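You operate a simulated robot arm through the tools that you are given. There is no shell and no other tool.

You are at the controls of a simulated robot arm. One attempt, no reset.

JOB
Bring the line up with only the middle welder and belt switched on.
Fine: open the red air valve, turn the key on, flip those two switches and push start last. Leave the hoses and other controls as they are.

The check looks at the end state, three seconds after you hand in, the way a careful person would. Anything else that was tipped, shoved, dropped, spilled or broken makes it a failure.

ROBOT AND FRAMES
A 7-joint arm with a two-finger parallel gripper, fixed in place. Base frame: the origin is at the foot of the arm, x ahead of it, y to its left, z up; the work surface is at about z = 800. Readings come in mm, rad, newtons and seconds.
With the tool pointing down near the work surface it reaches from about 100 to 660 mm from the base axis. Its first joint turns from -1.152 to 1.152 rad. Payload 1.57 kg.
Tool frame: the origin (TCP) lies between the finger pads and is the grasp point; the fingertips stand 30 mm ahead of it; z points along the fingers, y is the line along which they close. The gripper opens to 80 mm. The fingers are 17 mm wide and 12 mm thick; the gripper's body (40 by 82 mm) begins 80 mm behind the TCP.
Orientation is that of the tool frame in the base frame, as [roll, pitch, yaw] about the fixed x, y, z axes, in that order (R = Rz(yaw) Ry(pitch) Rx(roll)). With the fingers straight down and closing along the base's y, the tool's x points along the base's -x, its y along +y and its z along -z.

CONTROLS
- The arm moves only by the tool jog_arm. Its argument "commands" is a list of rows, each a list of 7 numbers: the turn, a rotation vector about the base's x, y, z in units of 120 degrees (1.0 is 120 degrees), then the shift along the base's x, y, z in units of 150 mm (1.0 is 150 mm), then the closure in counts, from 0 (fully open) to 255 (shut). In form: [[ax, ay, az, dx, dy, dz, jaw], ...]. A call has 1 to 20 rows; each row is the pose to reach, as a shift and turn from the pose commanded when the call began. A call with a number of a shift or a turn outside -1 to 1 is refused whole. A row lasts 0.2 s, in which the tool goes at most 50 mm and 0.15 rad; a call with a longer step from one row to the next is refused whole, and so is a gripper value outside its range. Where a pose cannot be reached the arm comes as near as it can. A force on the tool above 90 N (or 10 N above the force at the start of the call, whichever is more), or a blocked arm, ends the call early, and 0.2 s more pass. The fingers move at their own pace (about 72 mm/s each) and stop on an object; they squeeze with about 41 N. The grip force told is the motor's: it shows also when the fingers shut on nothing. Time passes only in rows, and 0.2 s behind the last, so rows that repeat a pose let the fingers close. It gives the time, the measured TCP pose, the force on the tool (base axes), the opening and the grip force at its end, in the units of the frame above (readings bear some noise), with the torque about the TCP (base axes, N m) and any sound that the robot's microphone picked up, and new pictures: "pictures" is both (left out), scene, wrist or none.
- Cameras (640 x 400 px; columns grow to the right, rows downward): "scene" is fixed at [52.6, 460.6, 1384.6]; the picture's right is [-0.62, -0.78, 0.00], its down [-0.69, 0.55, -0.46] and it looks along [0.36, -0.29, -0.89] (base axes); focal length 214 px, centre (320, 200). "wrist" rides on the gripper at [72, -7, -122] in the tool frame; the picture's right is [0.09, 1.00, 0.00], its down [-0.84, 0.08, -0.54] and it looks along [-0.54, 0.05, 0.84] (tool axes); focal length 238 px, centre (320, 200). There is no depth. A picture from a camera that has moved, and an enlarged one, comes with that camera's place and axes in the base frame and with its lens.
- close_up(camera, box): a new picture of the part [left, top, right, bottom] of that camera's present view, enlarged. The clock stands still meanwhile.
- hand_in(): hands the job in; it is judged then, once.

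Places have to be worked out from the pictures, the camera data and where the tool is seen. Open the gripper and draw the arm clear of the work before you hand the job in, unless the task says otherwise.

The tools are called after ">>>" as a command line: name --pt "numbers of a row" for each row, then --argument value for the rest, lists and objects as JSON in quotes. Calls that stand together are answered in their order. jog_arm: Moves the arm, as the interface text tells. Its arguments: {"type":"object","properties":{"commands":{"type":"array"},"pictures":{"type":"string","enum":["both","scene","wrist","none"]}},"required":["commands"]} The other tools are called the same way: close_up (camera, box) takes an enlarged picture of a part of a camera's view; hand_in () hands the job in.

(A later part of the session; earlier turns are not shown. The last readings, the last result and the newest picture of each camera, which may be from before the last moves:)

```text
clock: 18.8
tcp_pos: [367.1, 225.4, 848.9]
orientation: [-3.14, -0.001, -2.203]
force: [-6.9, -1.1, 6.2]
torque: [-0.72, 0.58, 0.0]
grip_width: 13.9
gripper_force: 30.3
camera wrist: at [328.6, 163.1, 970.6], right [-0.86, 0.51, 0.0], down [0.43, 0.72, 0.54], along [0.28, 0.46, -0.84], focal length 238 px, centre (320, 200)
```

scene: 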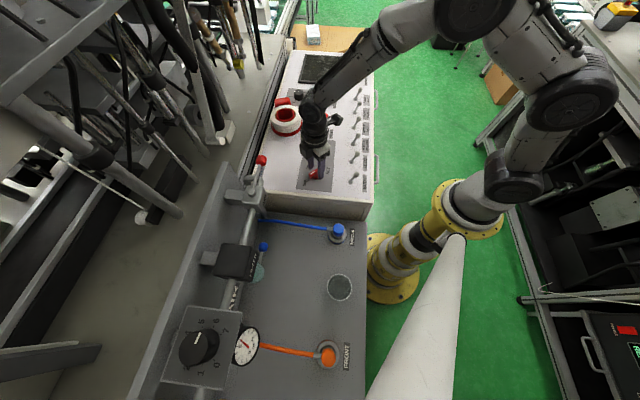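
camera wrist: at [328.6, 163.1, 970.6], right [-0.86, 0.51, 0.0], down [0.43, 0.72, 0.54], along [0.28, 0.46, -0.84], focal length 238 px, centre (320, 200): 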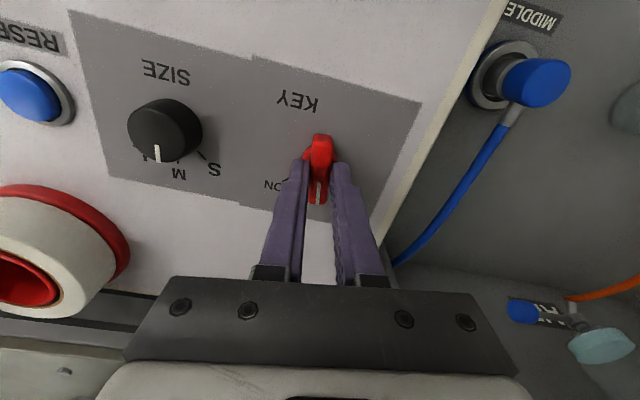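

The bar is turning with the gripper and about 7 N of side force has built up, which is acceptable. I'll continue to the full 90°.

>>> jog_arm --pt "0 0 -0.05 0 0 0 255" --pt "0 0 -0.1 0 0 0 255" --pt "0 0 -0.15 0 0 0 255" --pt "0 0 -0.2 0 0 0 255" --pt "0 0 -0.25 0 0 0 255" --pt "0 0 -0.3 0 0 0 255" --pt "0 0 -0.35 0 0 0 255" --pictures "both"

>>> close_up --camera "wrist" --box '[240, 90, 400, 210]'

>>> close_up --camera "scene" --box '[300, 50, 380, 100]'

```text
clock: 20.4
tcp_pos: [366.2, 226.1, 847.3]
orientation: [3.141, -0.001, -2.934]
force: [-18.8, 7.4, 4.5]
torque: [0.21, 0.43, -0.01]
grip_width: 13.9
gripper_force: 30.2
camera wrist: at [296.2, 204.5, 970.6], right [-0.3, 0.96, 0.0], down [0.8, 0.25, 0.54], along [0.52, 0.16, -0.84], focal length 238 px, centre (320, 200)
```

scene: 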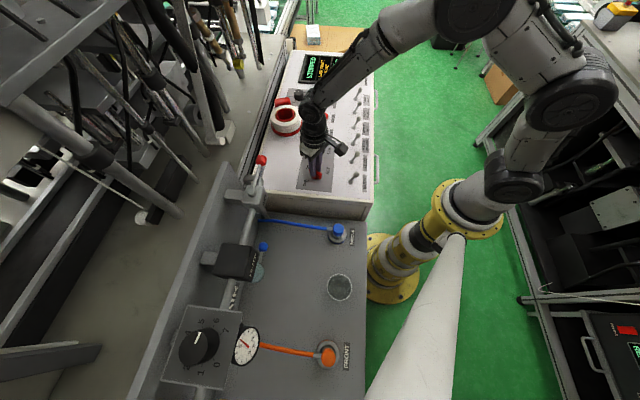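
wrist: 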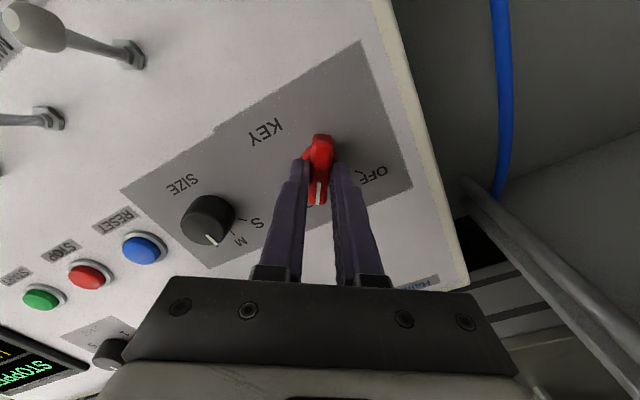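

```text
3.33 times, centred on (320, 150) of wrist
camera zoom: at [296.2, 204.5, 970.6], right [-0.3, 0.96, 0.0], down [0.8, 0.25, 0.54], along [0.52, 0.16, -0.84], focal length 794 px, centre (320, 367)
```

zoom: 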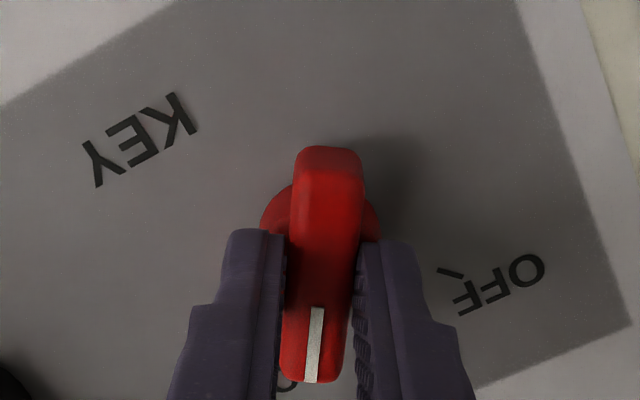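

```text
8.00 times, centred on (340, 75) of scene
camera zoom: at [52.2, 460.7, 1384.6], right [-0.62, -0.78, 0.0], down [-0.69, 0.55, -0.46], along [0.36, -0.29, -0.89], focal length 1716 px, centre (160, 1200)
```

zoom: 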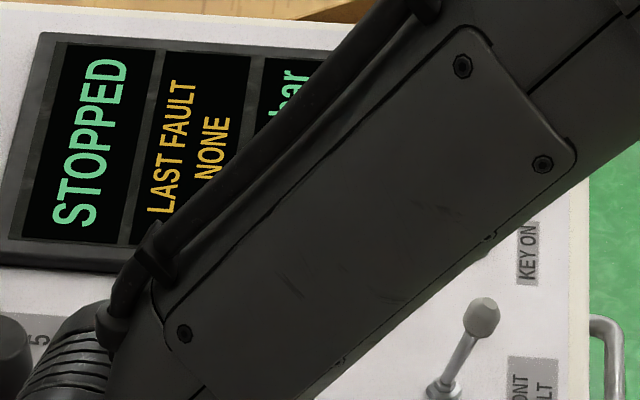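

The display lit up with STOPPED and LAST FAULT NONE, so the key is nearly at ON. I'll finish the last 12° with a small shift to ease the side force.

>>> jog_arm --pt "0 0 -0.03 -0.006 0.002 0 255" --pt "0 0 -0.06 -0.01 0.004 0 255" --pt "0 0 -0.09 -0.01 0.004 0 255" --pt "0 0 -0.1 -0.01 0.004 0 255" --pictures "wrist"

>>> close_up --camera "wrist" --box '[240, 90, 400, 210]'

```text
clock: 21.4
tcp_pos: [365.8, 226.7, 848.5]
orientation: [-3.141, 0.001, 3.141]
force: [-7.6, 7.1, -7.9]
torque: [0.18, -0.31, 0.02]
grip_width: 13.9
gripper_force: 30.1
camera wrist: at [292.9, 219.3, 970.4], right [-0.09, 1.0, 0.0], down [0.84, 0.08, 0.54], along [0.54, 0.05, -0.84], focal length 238 px, centre (320, 200)
```

wrist: 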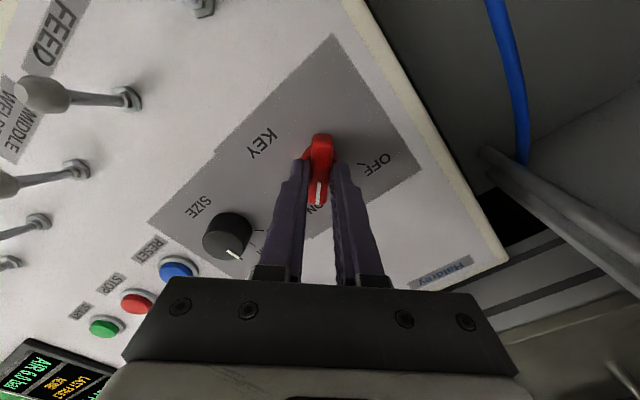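

```text
3.33 times, centred on (320, 150) of wrist
camera zoom: at [292.9, 219.3, 970.4], right [-0.09, 1.0, 0.0], down [0.84, 0.08, 0.54], along [0.54, 0.05, -0.84], focal length 794 px, centre (320, 367)
```

zoom: 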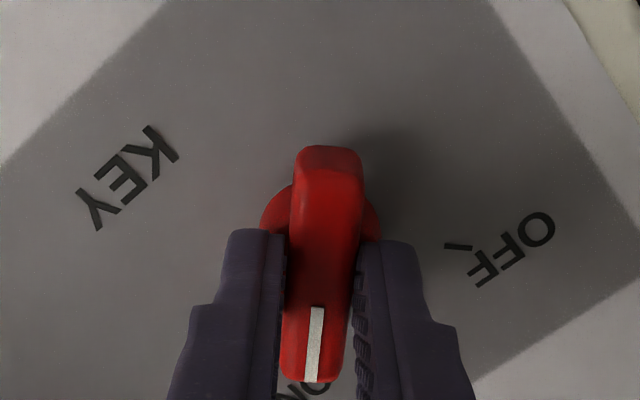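

The pointer is now on ON and the display shows AIR 6.0 bar. I'll release the key and rise straight up before moving toward the toggles.

>>> jog_arm --pt "0 0 0 0 0 0 150" --pt "0 0 0 0 0 0 120" --pt "0 0 0 0 0 0 120" --pt "0 0 0 0 0 0.25 120" --pt "0 0 0 0 0 0.5 120" --pt "0 0 0 0 0 0.75 120" --pt "0 0 0 0 0 0.9 120" --pictures "both"

>>> close_up --camera "wrist" --box '[0, 30, 200, 160]'

>>> close_up --camera "wrist" --box '[100, 160, 260, 280]'

```text
clock: 23.0
tcp_pos: [365.4, 224.8, 983.4]
orientation: [-3.141, 0.0, 3.141]
force: [-0.1, 0.1, 0.3]
torque: [-0.01, -0.01, 0.0]
grip_width: 42.5
gripper_force: 0.1
camera wrist: at [291.9, 218.3, 1106.0], right [-0.09, 1.0, 0.0], down [0.84, 0.08, 0.54], along [0.54, 0.05, -0.84], focal length 238 px, centre (320, 200)
```

scene: 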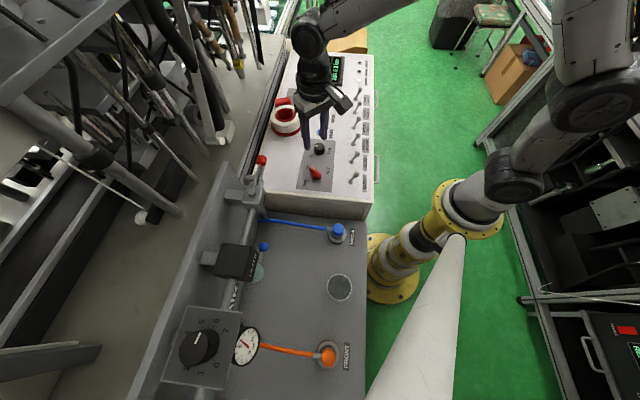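
wrist: 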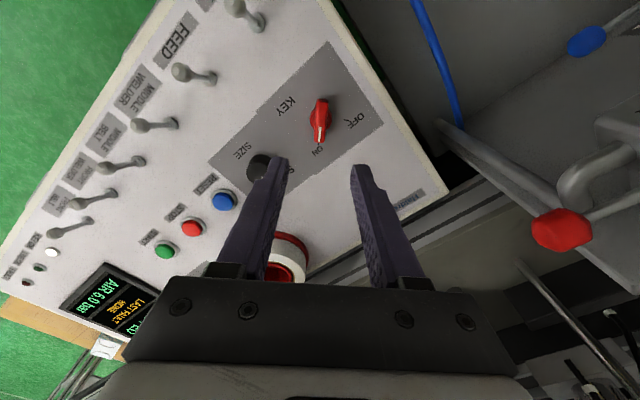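

```text
3.08 times, centred on (100, 95) of wrist
camera zoom: at [291.9, 218.3, 1106.0], right [-0.09, 1.0, 0.0], down [0.84, 0.08, 0.54], along [0.54, 0.05, -0.84], focal length 733 px, centre (997, 523)
```

zoom: 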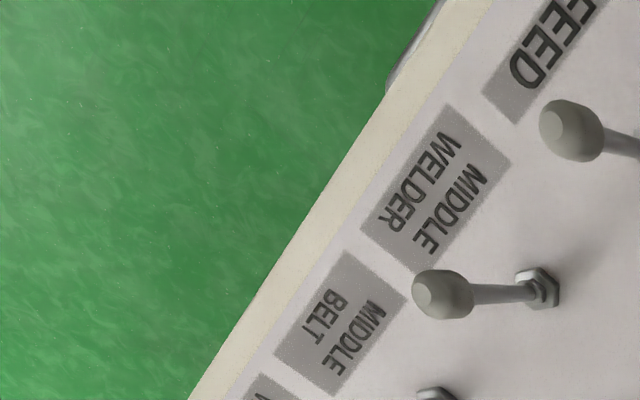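

```text
3.33 times, centred on (180, 220) of wrist
camera zoom: at [291.9, 218.3, 1106.0], right [-0.09, 1.0, 0.0], down [0.84, 0.08, 0.54], along [0.54, 0.05, -0.84], focal length 794 px, centre (787, 133)
```

zoom: 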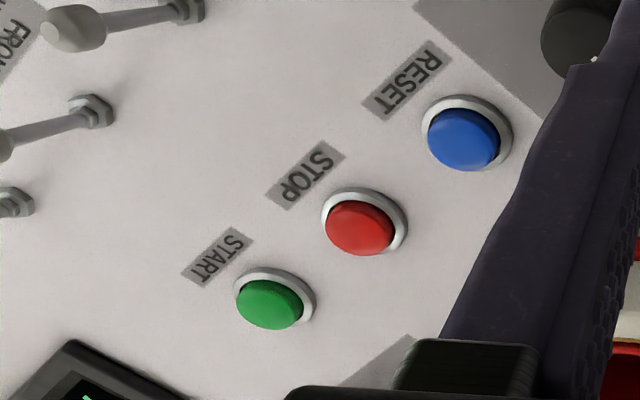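

The key stays on ON and the KEY ON lamp is lit. I'll travel high toward the middle welder toggle, close the jaws and turn the tool 45° to face across the panel.

>>> jog_arm --pt "0 0 0.05 -0.02 -0.15 0 150" --pt "0 0 0.1 -0.04 -0.3 0 200" --pt "0 0 0.15 -0.06 -0.45 0 255" --pt "0 0 0.2 -0.08 -0.6 0 255" --pt "0 0 0.25 -0.1 -0.75 0 255" --pt "0 0 0.3 -0.1 -0.9 0 255" --pt "0 0 0.35 -0.1 -1.0 0 255" --pt "0 0 0.375 -0.1 -1.0 0 255" --pictures "none"

>>> jog_arm --pt "0 0 0 0 -0.15 0 255" --pt "0 0 0 0 -0.3 0 255" --pt "0 0 0 0 -0.45 -0.1 255" --pt "0 0 0 0 -0.53 -0.2 255" --pt "0 0 0 0 -0.53 -0.2 255" --pictures "both"

```text
clock: 24.8
tcp_pos: [350.0, 76.5, 983.5]
orientation: [3.141, 0.0, -2.356]
force: [-0.2, 0.0, 0.1]
torque: [-0.01, 0.03, 0.02]
grip_width: 0.2
gripper_force: 21.5
```

```text
clock: 26.0
tcp_pos: [350.9, -3.6, 955.1]
orientation: [3.141, -0.001, -2.356]
force: [-0.3, -0.3, 1.4]
torque: [0.0, 0.0, 0.01]
grip_width: 0.2
gripper_force: 21.1
camera wrist: at [302.4, -58.5, 1076.5], right [-0.77, 0.64, 0.0], down [0.54, 0.65, 0.54], along [0.35, 0.42, -0.84], focal length 238 px, centre (320, 200)
```

scene: 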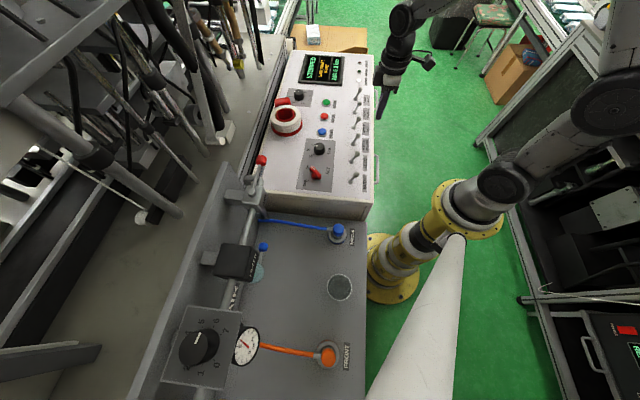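
wrist: 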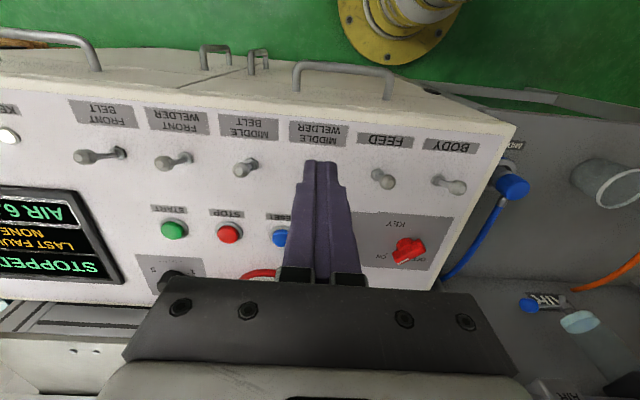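

The closed fingers are now lined up in front of the middle welder toggle, which is hidden behind them. I'll zoom in on the neighbours to fix the row position.

>>> close_up --camera "wrist" --box '[210, 100, 338, 200]'

>>> close_up --camera "wrist" --box '[340, 100, 480, 200]'

>>> close_up --camera "scene" --box '[310, 80, 390, 140]'

>>> close_up --camera "scene" --box '[290, 40, 370, 100]'

```text
4.00 times, centred on (274, 150) of wrist
camera zoom: at [302.4, -58.5, 1076.5], right [-0.77, 0.64, 0.0], down [0.54, 0.65, 0.54], along [0.35, 0.42, -0.84], focal length 953 px, centre (504, 400)
```

zoom: 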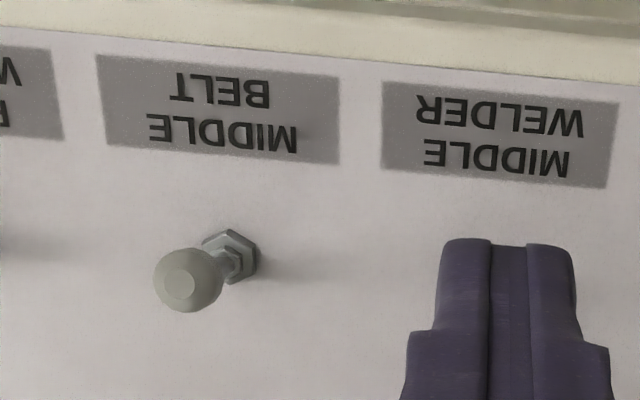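

```text
4.00 times, centred on (410, 150) of wrist
camera zoom: at [302.4, -58.5, 1076.5], right [-0.77, 0.64, 0.0], down [0.54, 0.65, 0.54], along [0.35, 0.42, -0.84], focal length 953 px, centre (-40, 400)
```

zoom: 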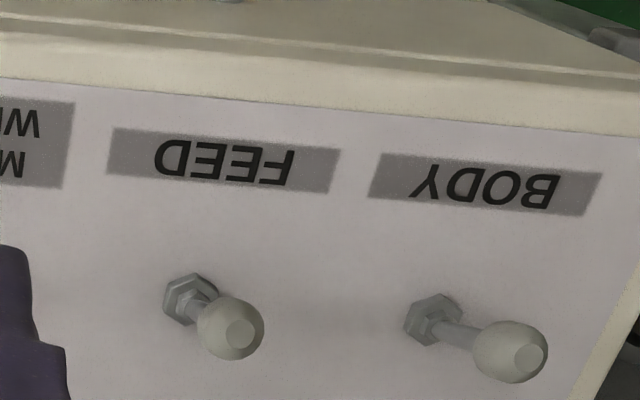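

```text
6.67 times, centred on (350, 110) of scene
camera zoom: at [52.7, 460.6, 1384.6], right [-0.62, -0.78, 0.0], down [-0.69, 0.55, -0.46], along [0.36, -0.29, -0.89], focal length 1430 px, centre (120, 800)
```

zoom: 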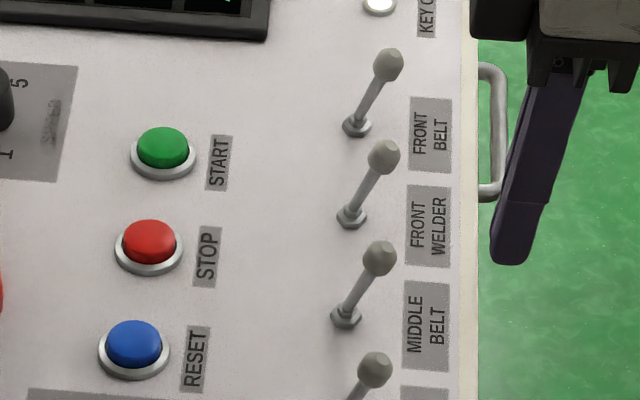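

```text
6.67 times, centred on (330, 70) of scene
camera zoom: at [52.7, 460.6, 1384.6], right [-0.62, -0.78, 0.0], down [-0.69, 0.55, -0.46], along [0.36, -0.29, -0.89], focal length 1430 px, centre (253, 1067)
```

zoom: 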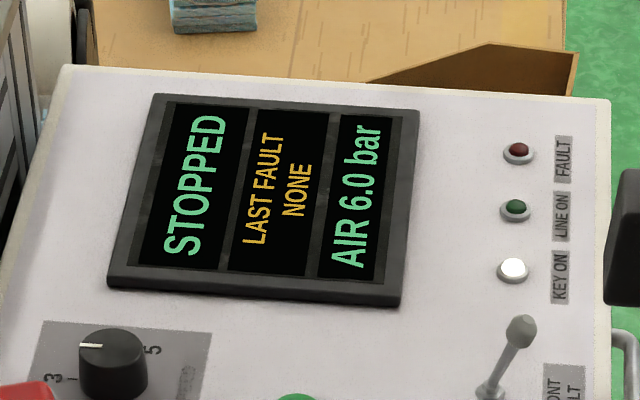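

The row geometry puts the middle welder base at about (390.6,38.1), with its knob leaning toward the label at about (382,28.5,849). The fingers are aligned with it, so I'll lower to knob height short of the lever and then approach.

>>> jog_arm --pt "0 0 0 0 0.005 -0.2 255" --pt "0 0 0 -0.01 0.01 -0.4 255" --pt "0 0 0 -0.01 0.01 -0.58 255" --pt "0 0 0 0.03 0.05 -0.58 255" --pt "0 0 0 0.07 0.09 -0.58 255" --pt "0 0 0 0.07 0.09 -0.58 255" --pictures "both"

>>> close_up --camera "scene" --box '[310, 100, 390, 160]'

```text
clock: 27.4
tcp_pos: [362.7, 9.7, 867.3]
orientation: [-3.141, -0.001, -2.357]
force: [0.4, 0.3, 0.4]
torque: [0.01, 0.0, 0.01]
grip_width: 0.1
gripper_force: 20.9
camera wrist: at [314.6, -45.3, 989.2], right [-0.77, 0.64, 0.0], down [0.54, 0.65, 0.54], along [0.35, 0.42, -0.84], focal length 238 px, centre (320, 200)
```

scene: 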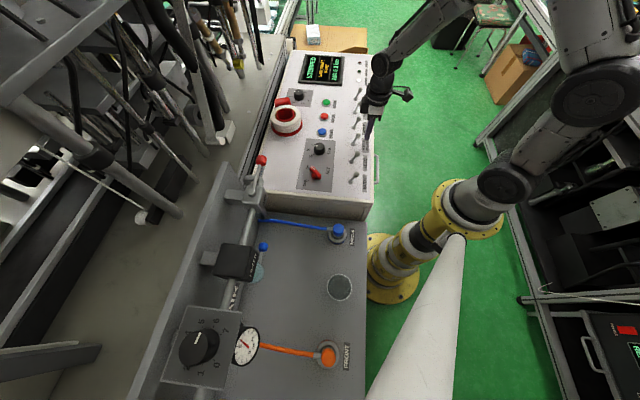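
wrist: 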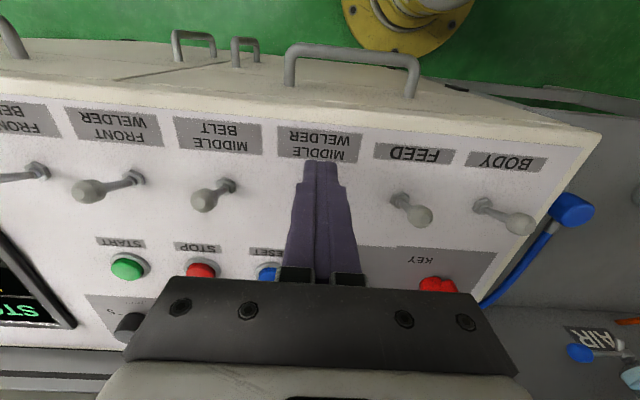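

```text
6.67 times, centred on (350, 130) of scene
camera zoom: at [52.6, 460.6, 1384.6], right [-0.62, -0.78, 0.0], down [-0.69, 0.55, -0.46], along [0.36, -0.29, -0.89], focal length 1430 px, centre (120, 667)
```

zoom: 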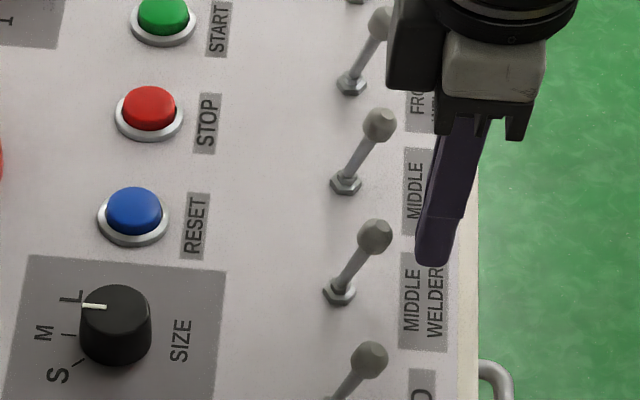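

The fingers are squarely in front of the middle welder knob at the right height. I'll push away from the label in small steps.

>>> jog_arm --pt "0 0 0 0.033 0.033 0 255" --pt "0 0 0 0.066 0.066 0 255" --pt "0 0 0 0.1 0.1 0 255" --pt "0 0 0 0.13 0.13 0 255" --pt "0 0 0 0.15 0.15 0 255" --pictures "both"

>>> close_up --camera "scene" --box '[310, 100, 390, 160]'

```text
clock: 28.6
tcp_pos: [384.6, 32.1, 867.3]
orientation: [-3.141, 0.001, -2.355]
force: [-1.4, -0.6, 0.4]
torque: [-0.01, 0.01, 0.03]
grip_width: 0.0
gripper_force: 21.2
camera wrist: at [337.3, -23.3, 988.8], right [-0.77, 0.64, 0.0], down [0.54, 0.65, 0.54], along [0.35, 0.42, -0.84], focal length 238 px, centre (320, 200)
```

scene: 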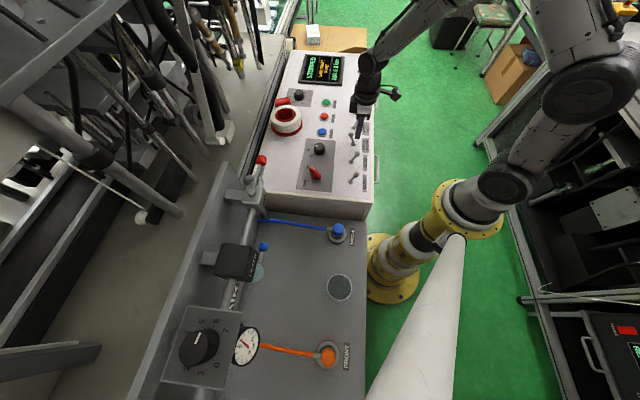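
wrist: 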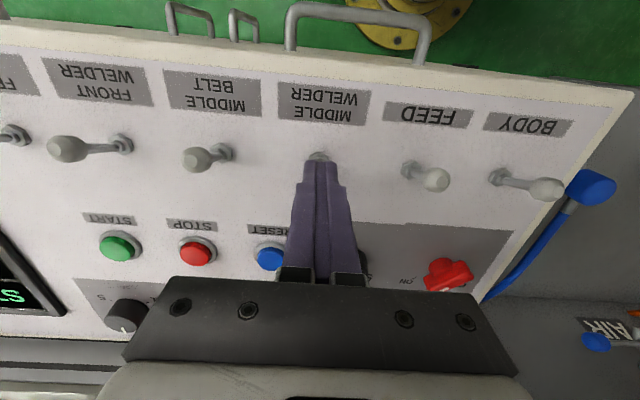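

```text
6.67 times, centred on (350, 130) of scene
camera zoom: at [52.6, 460.6, 1384.6], right [-0.62, -0.78, 0.0], down [-0.69, 0.55, -0.46], along [0.36, -0.29, -0.89], focal length 1430 px, centre (120, 667)
```

zoom: 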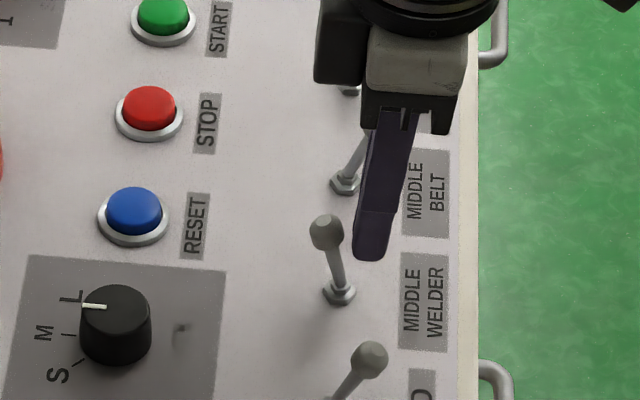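

The middle welder lever snapped over to the far side with a visible gap to the fingers. I'll back off and move along the row to stand in front of the middle belt lever.

>>> jog_arm --pt "0 0 0 -0.1 -0.1 0 255" --pt "0 0 0 -0.2 -0.2 0.05 255" --pt "0 0 0 -0.07 -0.317 0.05 255" --pt "0 0 0 0.065 -0.433 0.05 255" --pt "0 0 0 0.199 -0.55 0.05 255" --pt "0 0 0 0.199 -0.55 0 255" --pt "0 0 0 0.199 -0.55 0 255" --pictures "both"

>>> close_up --camera "scene" --box '[310, 80, 390, 140]'

>>> close_up --camera "wrist" --box '[240, 80, 440, 230]'

```text
clock: 30.2
tcp_pos: [413.7, -49.6, 866.9]
orientation: [-3.141, 0.001, -2.358]
force: [0.5, -0.5, 0.6]
torque: [0.03, -0.01, 0.03]
grip_width: 0.0
gripper_force: 21.1
camera wrist: at [365.6, -106.1, 988.9], right [-0.77, 0.64, 0.0], down [0.54, 0.65, 0.54], along [0.35, 0.42, -0.84], focal length 238 px, centre (320, 200)
```

scene: 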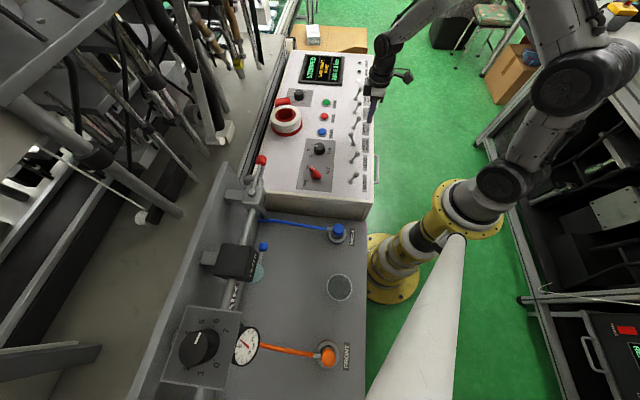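
wrist: 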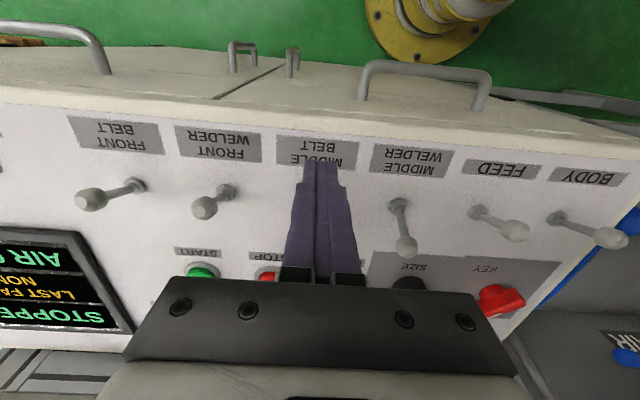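

```text
6.67 times, centred on (350, 110) of scene
camera zoom: at [52.7, 460.6, 1384.6], right [-0.62, -0.78, 0.0], down [-0.69, 0.55, -0.46], along [0.36, -0.29, -0.89], focal length 1430 px, centre (120, 800)
```

zoom: 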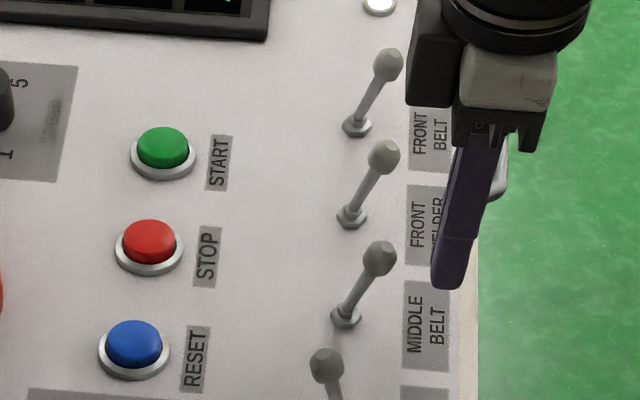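

```text
2.67 times, centred on (340, 155) of wrist
camera zoom: at [365.6, -106.1, 988.9], right [-0.77, 0.64, 0.0], down [0.54, 0.65, 0.54], along [0.35, 0.42, -0.84], focal length 636 px, centre (267, 320)
```

zoom: 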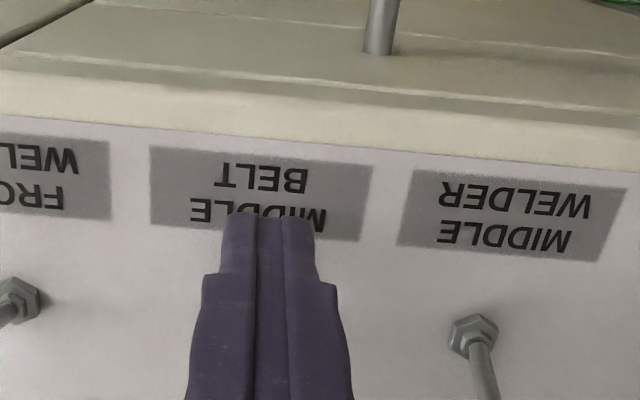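

The middle welder lever clearly stays over, and the fingers now face the middle belt lever with no other lever in the path. I'll push it the same way.

>>> jog_arm --pt "0 0 0 0.035 0.035 0 255" --pt "0 0 0 0.07 0.07 0 255" --pt "0 0 0 0.105 0.105 0 255" --pt "0 0 0 0.14 0.14 0 255" --pt "0 0 0 0.173 0.171 0 255" --pt "0 0 0 0.173 0.171 0 255" --pictures "both"

>>> close_up --camera "scene" --box '[310, 80, 390, 140]'

```text
clock: 31.6
tcp_pos: [440.7, -22.9, 866.1]
orientation: [-3.141, -0.001, -2.355]
force: [-0.1, -0.7, 0.3]
torque: [0.02, -0.01, 0.01]
grip_width: 0.0
gripper_force: 21.4
camera wrist: at [392.8, -79.0, 988.1], right [-0.77, 0.64, 0.0], down [0.54, 0.65, 0.54], along [0.35, 0.42, -0.84], focal length 238 px, centre (320, 200)
```

scene: 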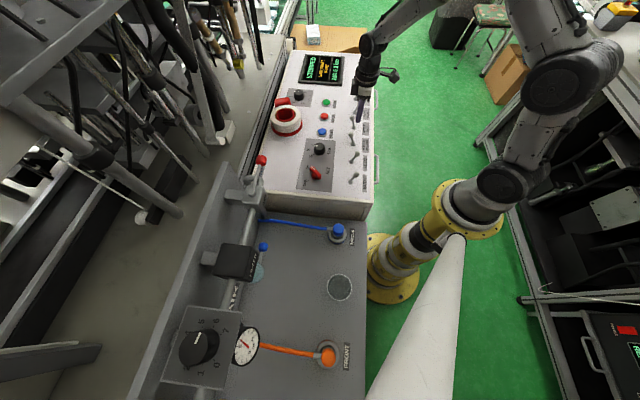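
wrist: 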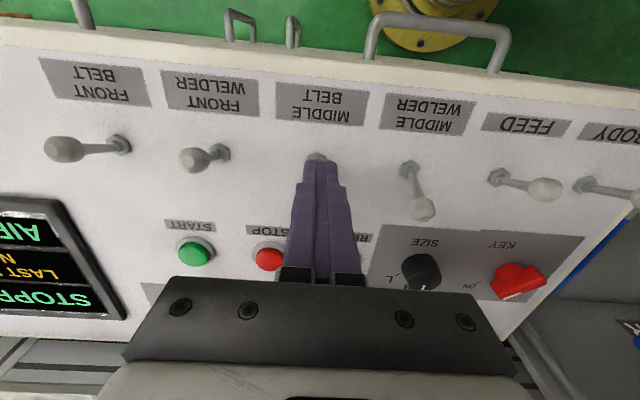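

```text
6.67 times, centred on (350, 110) of scene
camera zoom: at [52.6, 460.6, 1384.6], right [-0.62, -0.78, 0.0], down [-0.69, 0.55, -0.46], along [0.36, -0.29, -0.89], focal length 1430 px, centre (120, 800)
```

zoom: 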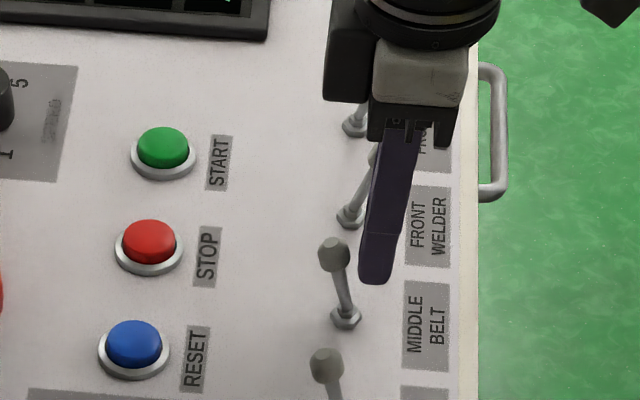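

The middle belt lever has flipped over too, and the others are untouched. I'll back off, rise, and travel toward START at about (616,-22.5).

>>> jog_arm --pt "0 0 0 -0.08 -0.08 0 255" --pt "0 0 0 -0.1 -0.1 0.25 255" --pt "0 0 0 -0.05 -0.1 0.5 255" --pt "0 0 0 0.22 -0.06 0.5 255" --pt "0 0 0 0.5 -0.02 0.5 255" --pt "0 0 0 0.78 0 0.5 255" --pt "0 0 0 1.0 0.0 0.5 255" --pt "0 0 0 1.0 0.0 0.5 255" --pictures "both"

>>> close_up --camera "scene" --box '[302, 100, 398, 160]'

>>> close_up --camera "wrist" --box '[260, 100, 420, 200]'

```text
clock: 33.4
tcp_pos: [591.2, -23.5, 938.9]
orientation: [-3.141, 0.0, -2.356]
force: [0.6, -0.2, 1.0]
torque: [-0.01, -0.02, 0.0]
grip_width: 0.1
gripper_force: 21.5
camera wrist: at [543.5, -79.1, 1062.3], right [-0.77, 0.64, 0.0], down [0.54, 0.65, 0.54], along [0.35, 0.42, -0.84], focal length 238 px, centre (320, 200)
```

scene: 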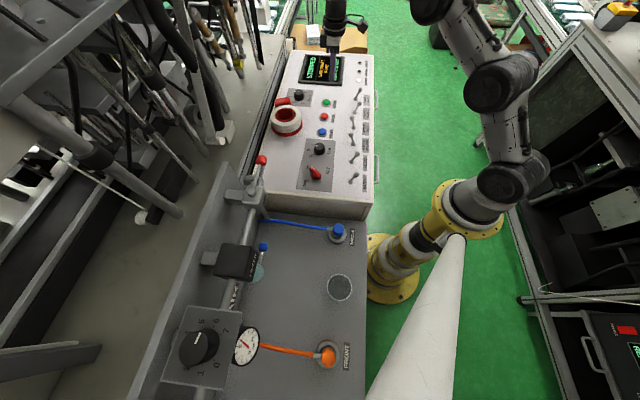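
wrist: 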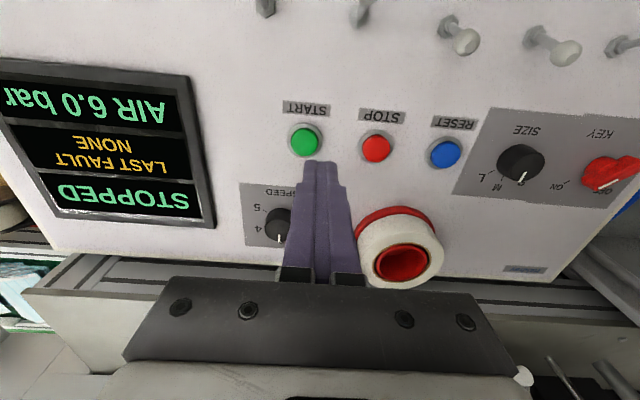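

```text
6.67 times, centred on (350, 130) of scene
camera zoom: at [52.7, 460.6, 1384.6], right [-0.62, -0.78, 0.0], down [-0.69, 0.55, -0.46], along [0.36, -0.29, -0.89], focal length 1430 px, centre (120, 667)
```

zoom: 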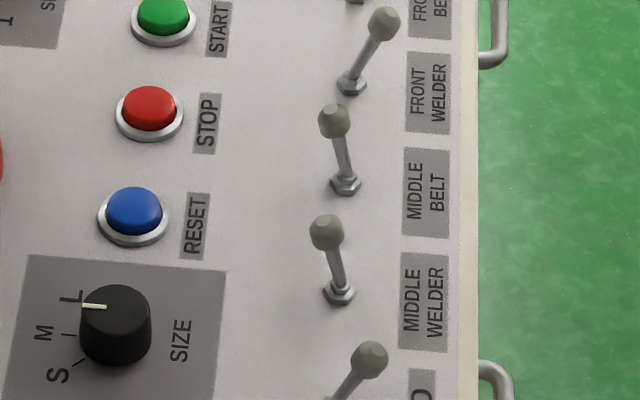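

```text
4.00 times, centred on (340, 150) of wrist
camera zoom: at [543.5, -79.1, 1062.3], right [-0.77, 0.64, 0.0], down [0.54, 0.65, 0.54], along [0.35, 0.42, -0.84], focal length 953 px, centre (240, 400)
```

zoom: 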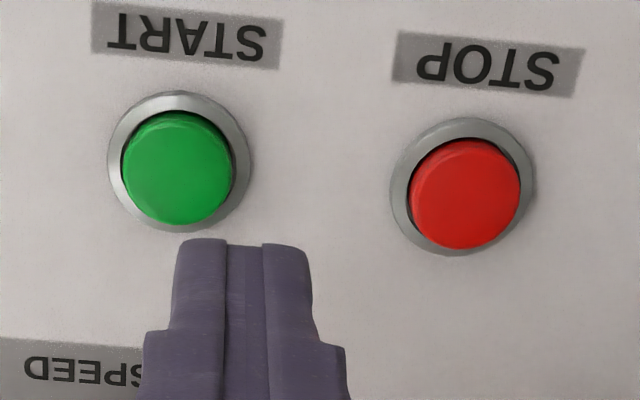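

Both middle levers are over and the rest unchanged. START measures at about (613.5,-22) with its top near z=813, so I'll centre above it and lower to just above the button.

>>> jog_arm --pt "0 0 0 0.08 0.005 0 255" --pt "0 0 0 0.153 0.009 0 255" --pt "0 0 0 0.153 0.009 -0.2 255" --pt "0 0 0 0.153 0.009 -0.4 255" --pt "0 0 0 0.153 0.009 -0.5 255" --pt "0 0 0 0.153 0.009 -0.54 255" --pt "0 0 0 0.153 0.009 -0.54 255" --pictures "both"

>>> close_up --camera "scene" --box '[278, 70, 374, 130]'

>>> close_up --camera "wrist" --box '[260, 100, 420, 200]'

```text
clock: 35.0
tcp_pos: [612.9, -24.2, 861.1]
orientation: [-3.141, -0.001, -2.355]
force: [0.3, 0.8, 0.2]
torque: [-0.02, 0.02, 0.0]
grip_width: 0.0
gripper_force: 21.4
camera wrist: at [565.0, -79.7, 983.0], right [-0.77, 0.64, 0.0], down [0.54, 0.65, 0.54], along [0.35, 0.42, -0.84], focal length 238 px, centre (320, 200)
```

scene: 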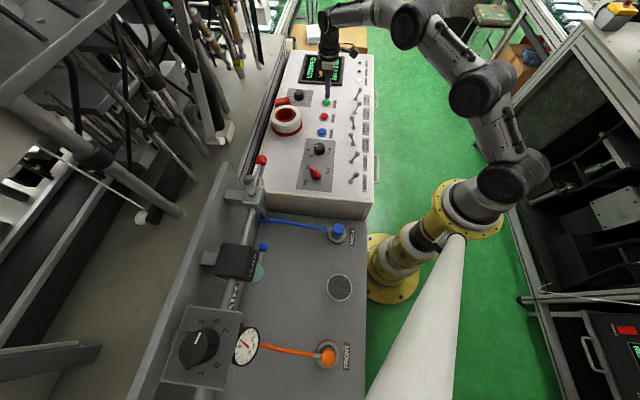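
wrist: 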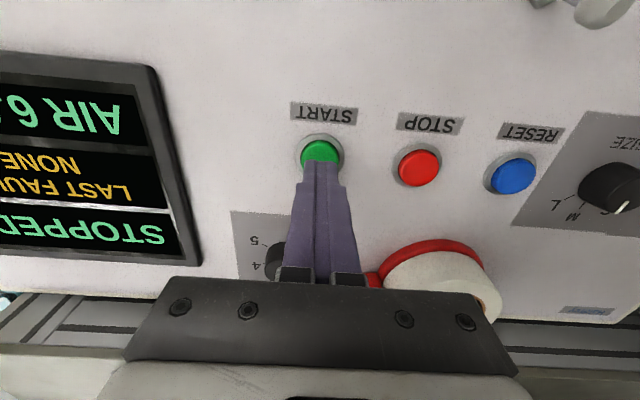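

```text
6.67 times, centred on (326, 100) of scene
camera zoom: at [52.6, 460.6, 1384.6], right [-0.62, -0.78, 0.0], down [-0.69, 0.55, -0.46], along [0.36, -0.29, -0.89], focal length 1430 px, centre (280, 867)
```

zoom: 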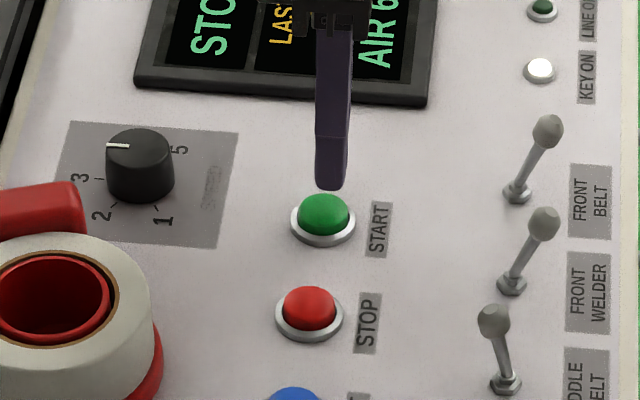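

```text
4.00 times, centred on (340, 150) of wrist
camera zoom: at [565.0, -79.7, 983.0], right [-0.77, 0.64, 0.0], down [0.54, 0.65, 0.54], along [0.35, 0.42, -0.84], focal length 953 px, centre (240, 400)
```

zoom: 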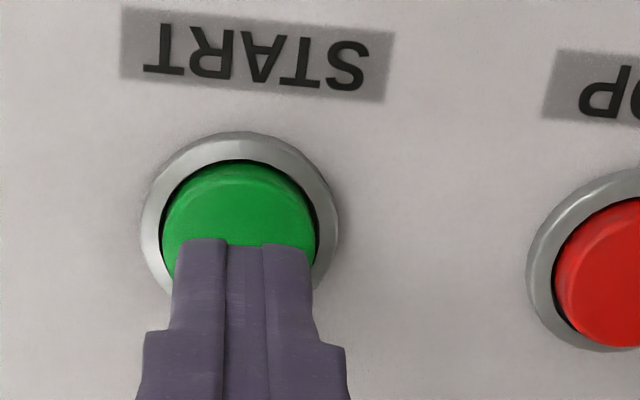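

The tips are centred over START, about 18 mm above it. I'll descend in fine steps and watch for force or a click.

>>> jog_arm --pt "0 0 0 0 0 -0.05 255" --pt "0 0 0 0 0 -0.08 255" --pt "0 0 0 0 0 -0.1 255" --pt "0 0 0 0 0 -0.115 255" --pictures "both"

>>> close_up --camera "scene" --box '[278, 70, 374, 130]'

```text
clock: 36.0
tcp_pos: [614.4, -22.6, 842.4]
orientation: [3.14, 0.001, -2.359]
force: [0.6, -0.2, -0.3]
torque: [-0.02, 0.02, 0.0]
grip_width: 0.0
gripper_force: 21.1
camera wrist: at [565.1, -79.0, 965.1], right [-0.77, 0.64, 0.0], down [0.54, 0.65, 0.54], along [0.35, 0.42, -0.84], focal length 238 px, centre (320, 200)
```

scene: 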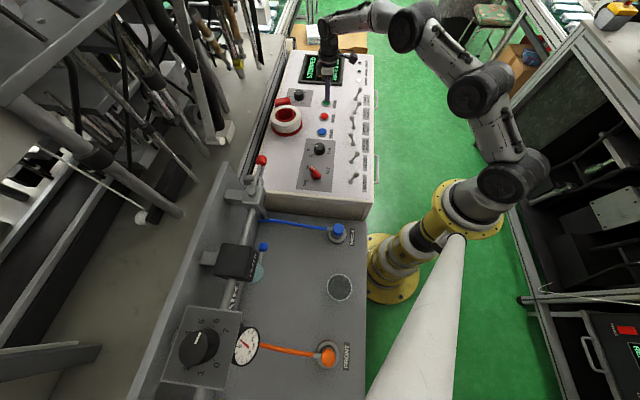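
wrist: 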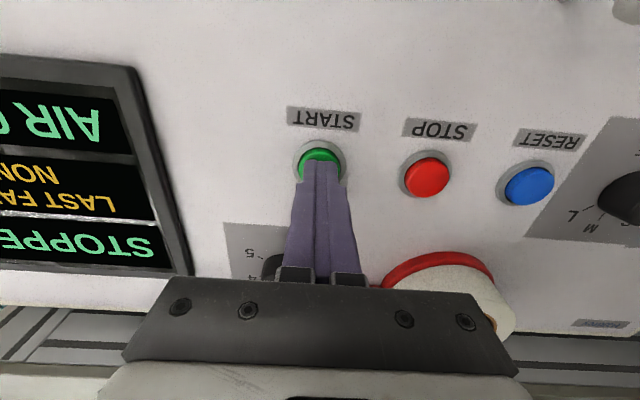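

```text
6.67 times, centred on (326, 100) of scene
camera zoom: at [52.6, 460.6, 1384.6], right [-0.62, -0.78, 0.0], down [-0.69, 0.55, -0.46], along [0.36, -0.29, -0.89], focal length 1430 px, centre (280, 867)
```

zoom: 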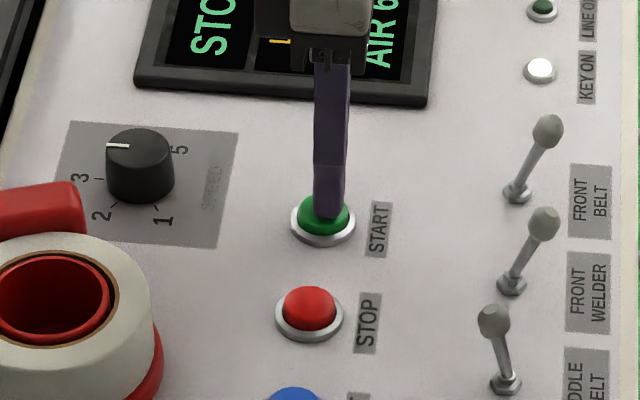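

The tips are almost touching the cap. I'll continue down in 1.5 mm steps.

>>> jog_arm --pt "0 0 0 0 0 -0.01 255" --pt "0 0 0 0 0 -0.02 255" --pt "0 0 0 0 0 -0.03 255" --pt "0 0 0 0 0 -0.04 255" --pictures "scene"

>>> close_up --camera "scene" --box '[278, 60, 374, 120]'

```text
clock: 37.0
tcp_pos: [613.5, -23.4, 838.6]
orientation: [-3.139, 0.0, -2.356]
force: [-2.1, -0.4, 5.5]
torque: [-0.01, 0.07, 0.01]
grip_width: 0.2
gripper_force: 21.3
heard: click
```

scene: 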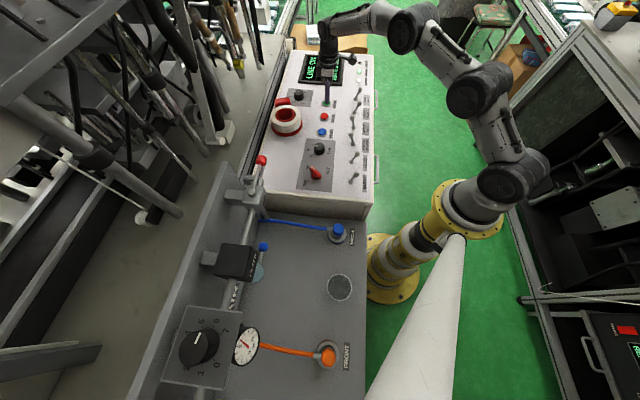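

```text
6.67 times, centred on (326, 90) of scene
camera zoom: at [52.5, 460.6, 1384.6], right [-0.62, -0.78, 0.0], down [-0.69, 0.55, -0.46], along [0.36, -0.29, -0.89], focal length 1430 px, centre (280, 933)
```

zoom: 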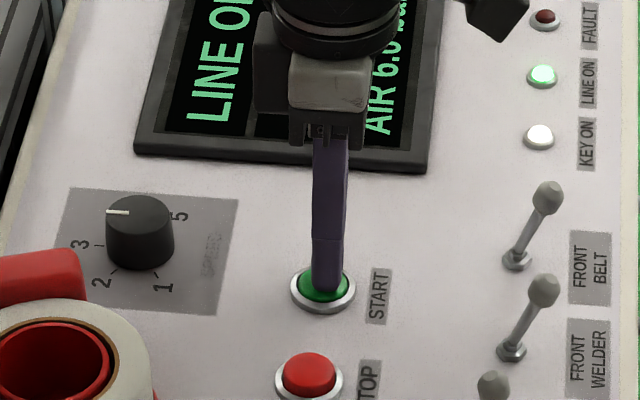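

A click was heard, the LINE ON lamp is lit and the display says LINE ON. I'll lift straight up off the button.

>>> jog_arm --pt "0 0 0 0 0 0.1 255" --pt "0 0 0 0 0 0.3 255" --pt "0 0 0 0 0 0.55 255" --pt "0 0 0 0 0 0.8 255" --pt "0 0 0 -0.2 0 0.95 255" --pt "0 0 0 -0.5 0 1.0 255" --pt "0 0 0 -0.8 0 1.0 128" --pt "0 0 0 -1.0 0 1.0 0" --pt "0 0 0 -1.0 0 1.0 0" --pictures "both"

>>> close_up --camera "scene" --box '[270, 40, 366, 100]'

>>> close_up --camera "scene" --box '[270, 85, 398, 165]'

>>> close_up --camera "scene" --box '[230, 140, 390, 240]'

>>> close_up --camera "scene" --box '[140, 220, 364, 400]'

```text
clock: 39.0
tcp_pos: [463.5, -22.1, 988.2]
orientation: [-3.141, 0.001, -2.356]
force: [-0.4, -0.6, 0.3]
torque: [0.04, -0.01, -0.03]
grip_width: 79.8
gripper_force: 0.1
camera wrist: at [415.6, -78.2, 1110.8], right [-0.77, 0.64, 0.0], down [0.54, 0.65, 0.54], along [0.35, 0.42, -0.84], focal length 238 px, centre (320, 200)
```

scene: 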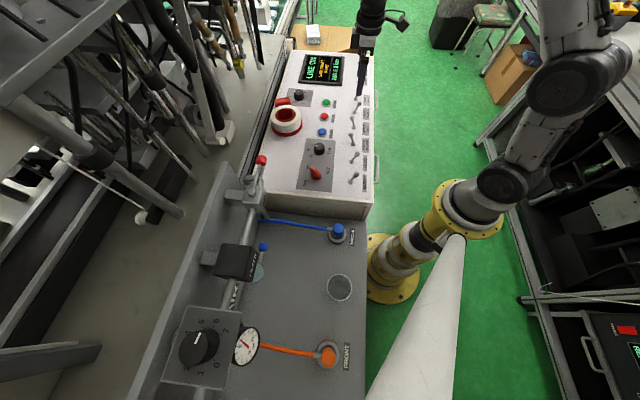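
wrist: 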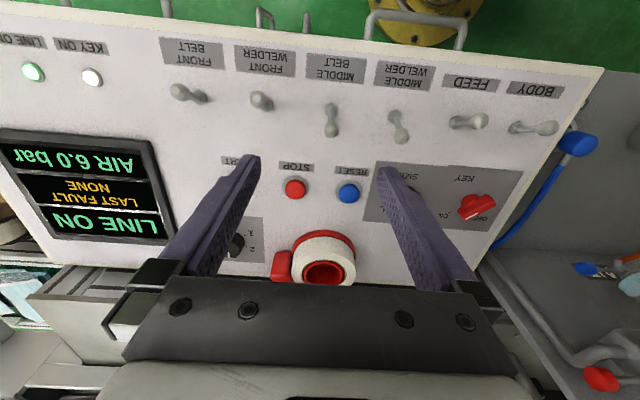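

```text
6.67 times, centred on (318, 70) of scene
camera zoom: at [52.6, 460.6, 1384.6], right [-0.62, -0.78, 0.0], down [-0.69, 0.55, -0.46], along [0.36, -0.29, -0.89], focal length 1430 px, centre (333, 1067)
```

zoom: 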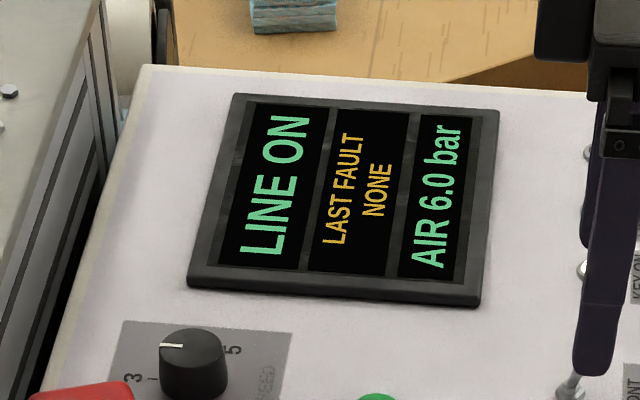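

```text
5.00 times, centred on (334, 125) of scene
camera zoom: at [52.6, 460.6, 1384.6], right [-0.62, -0.78, 0.0], down [-0.69, 0.55, -0.46], along [0.36, -0.29, -0.89], focal length 1072 px, centre (250, 575)
```

zoom: 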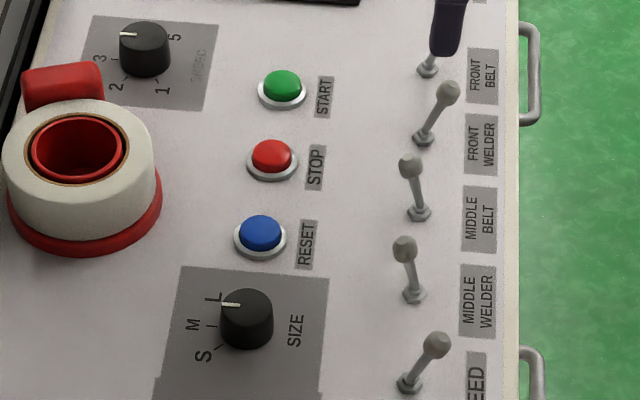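

```text
4.00 times, centred on (310, 190) of scene
camera zoom: at [52.6, 460.6, 1384.6], right [-0.62, -0.78, 0.0], down [-0.69, 0.55, -0.46], along [0.36, -0.29, -0.89], focal length 858 px, centre (360, 240)
```

zoom: 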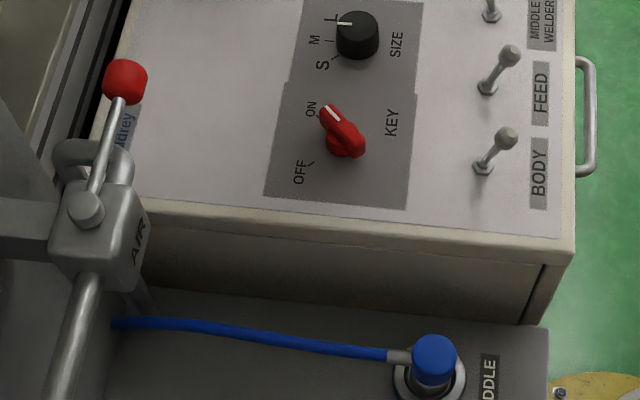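

```text
2.22 times, centred on (252, 310) of scene
camera zoom: at [52.6, 460.6, 1384.6], right [-0.62, -0.78, 0.0], down [-0.69, 0.55, -0.46], along [0.36, -0.29, -0.89], focal length 477 px, centre (471, -44)
```

zoom: 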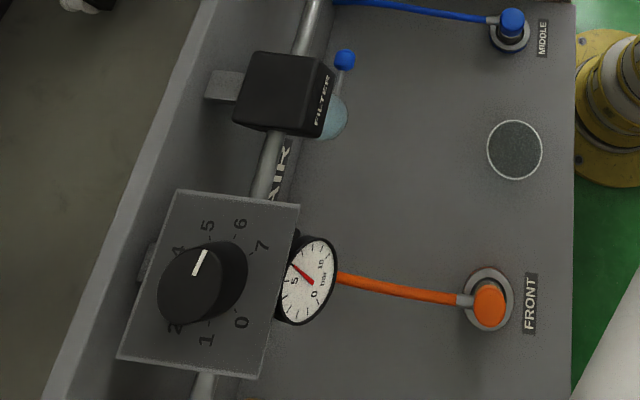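

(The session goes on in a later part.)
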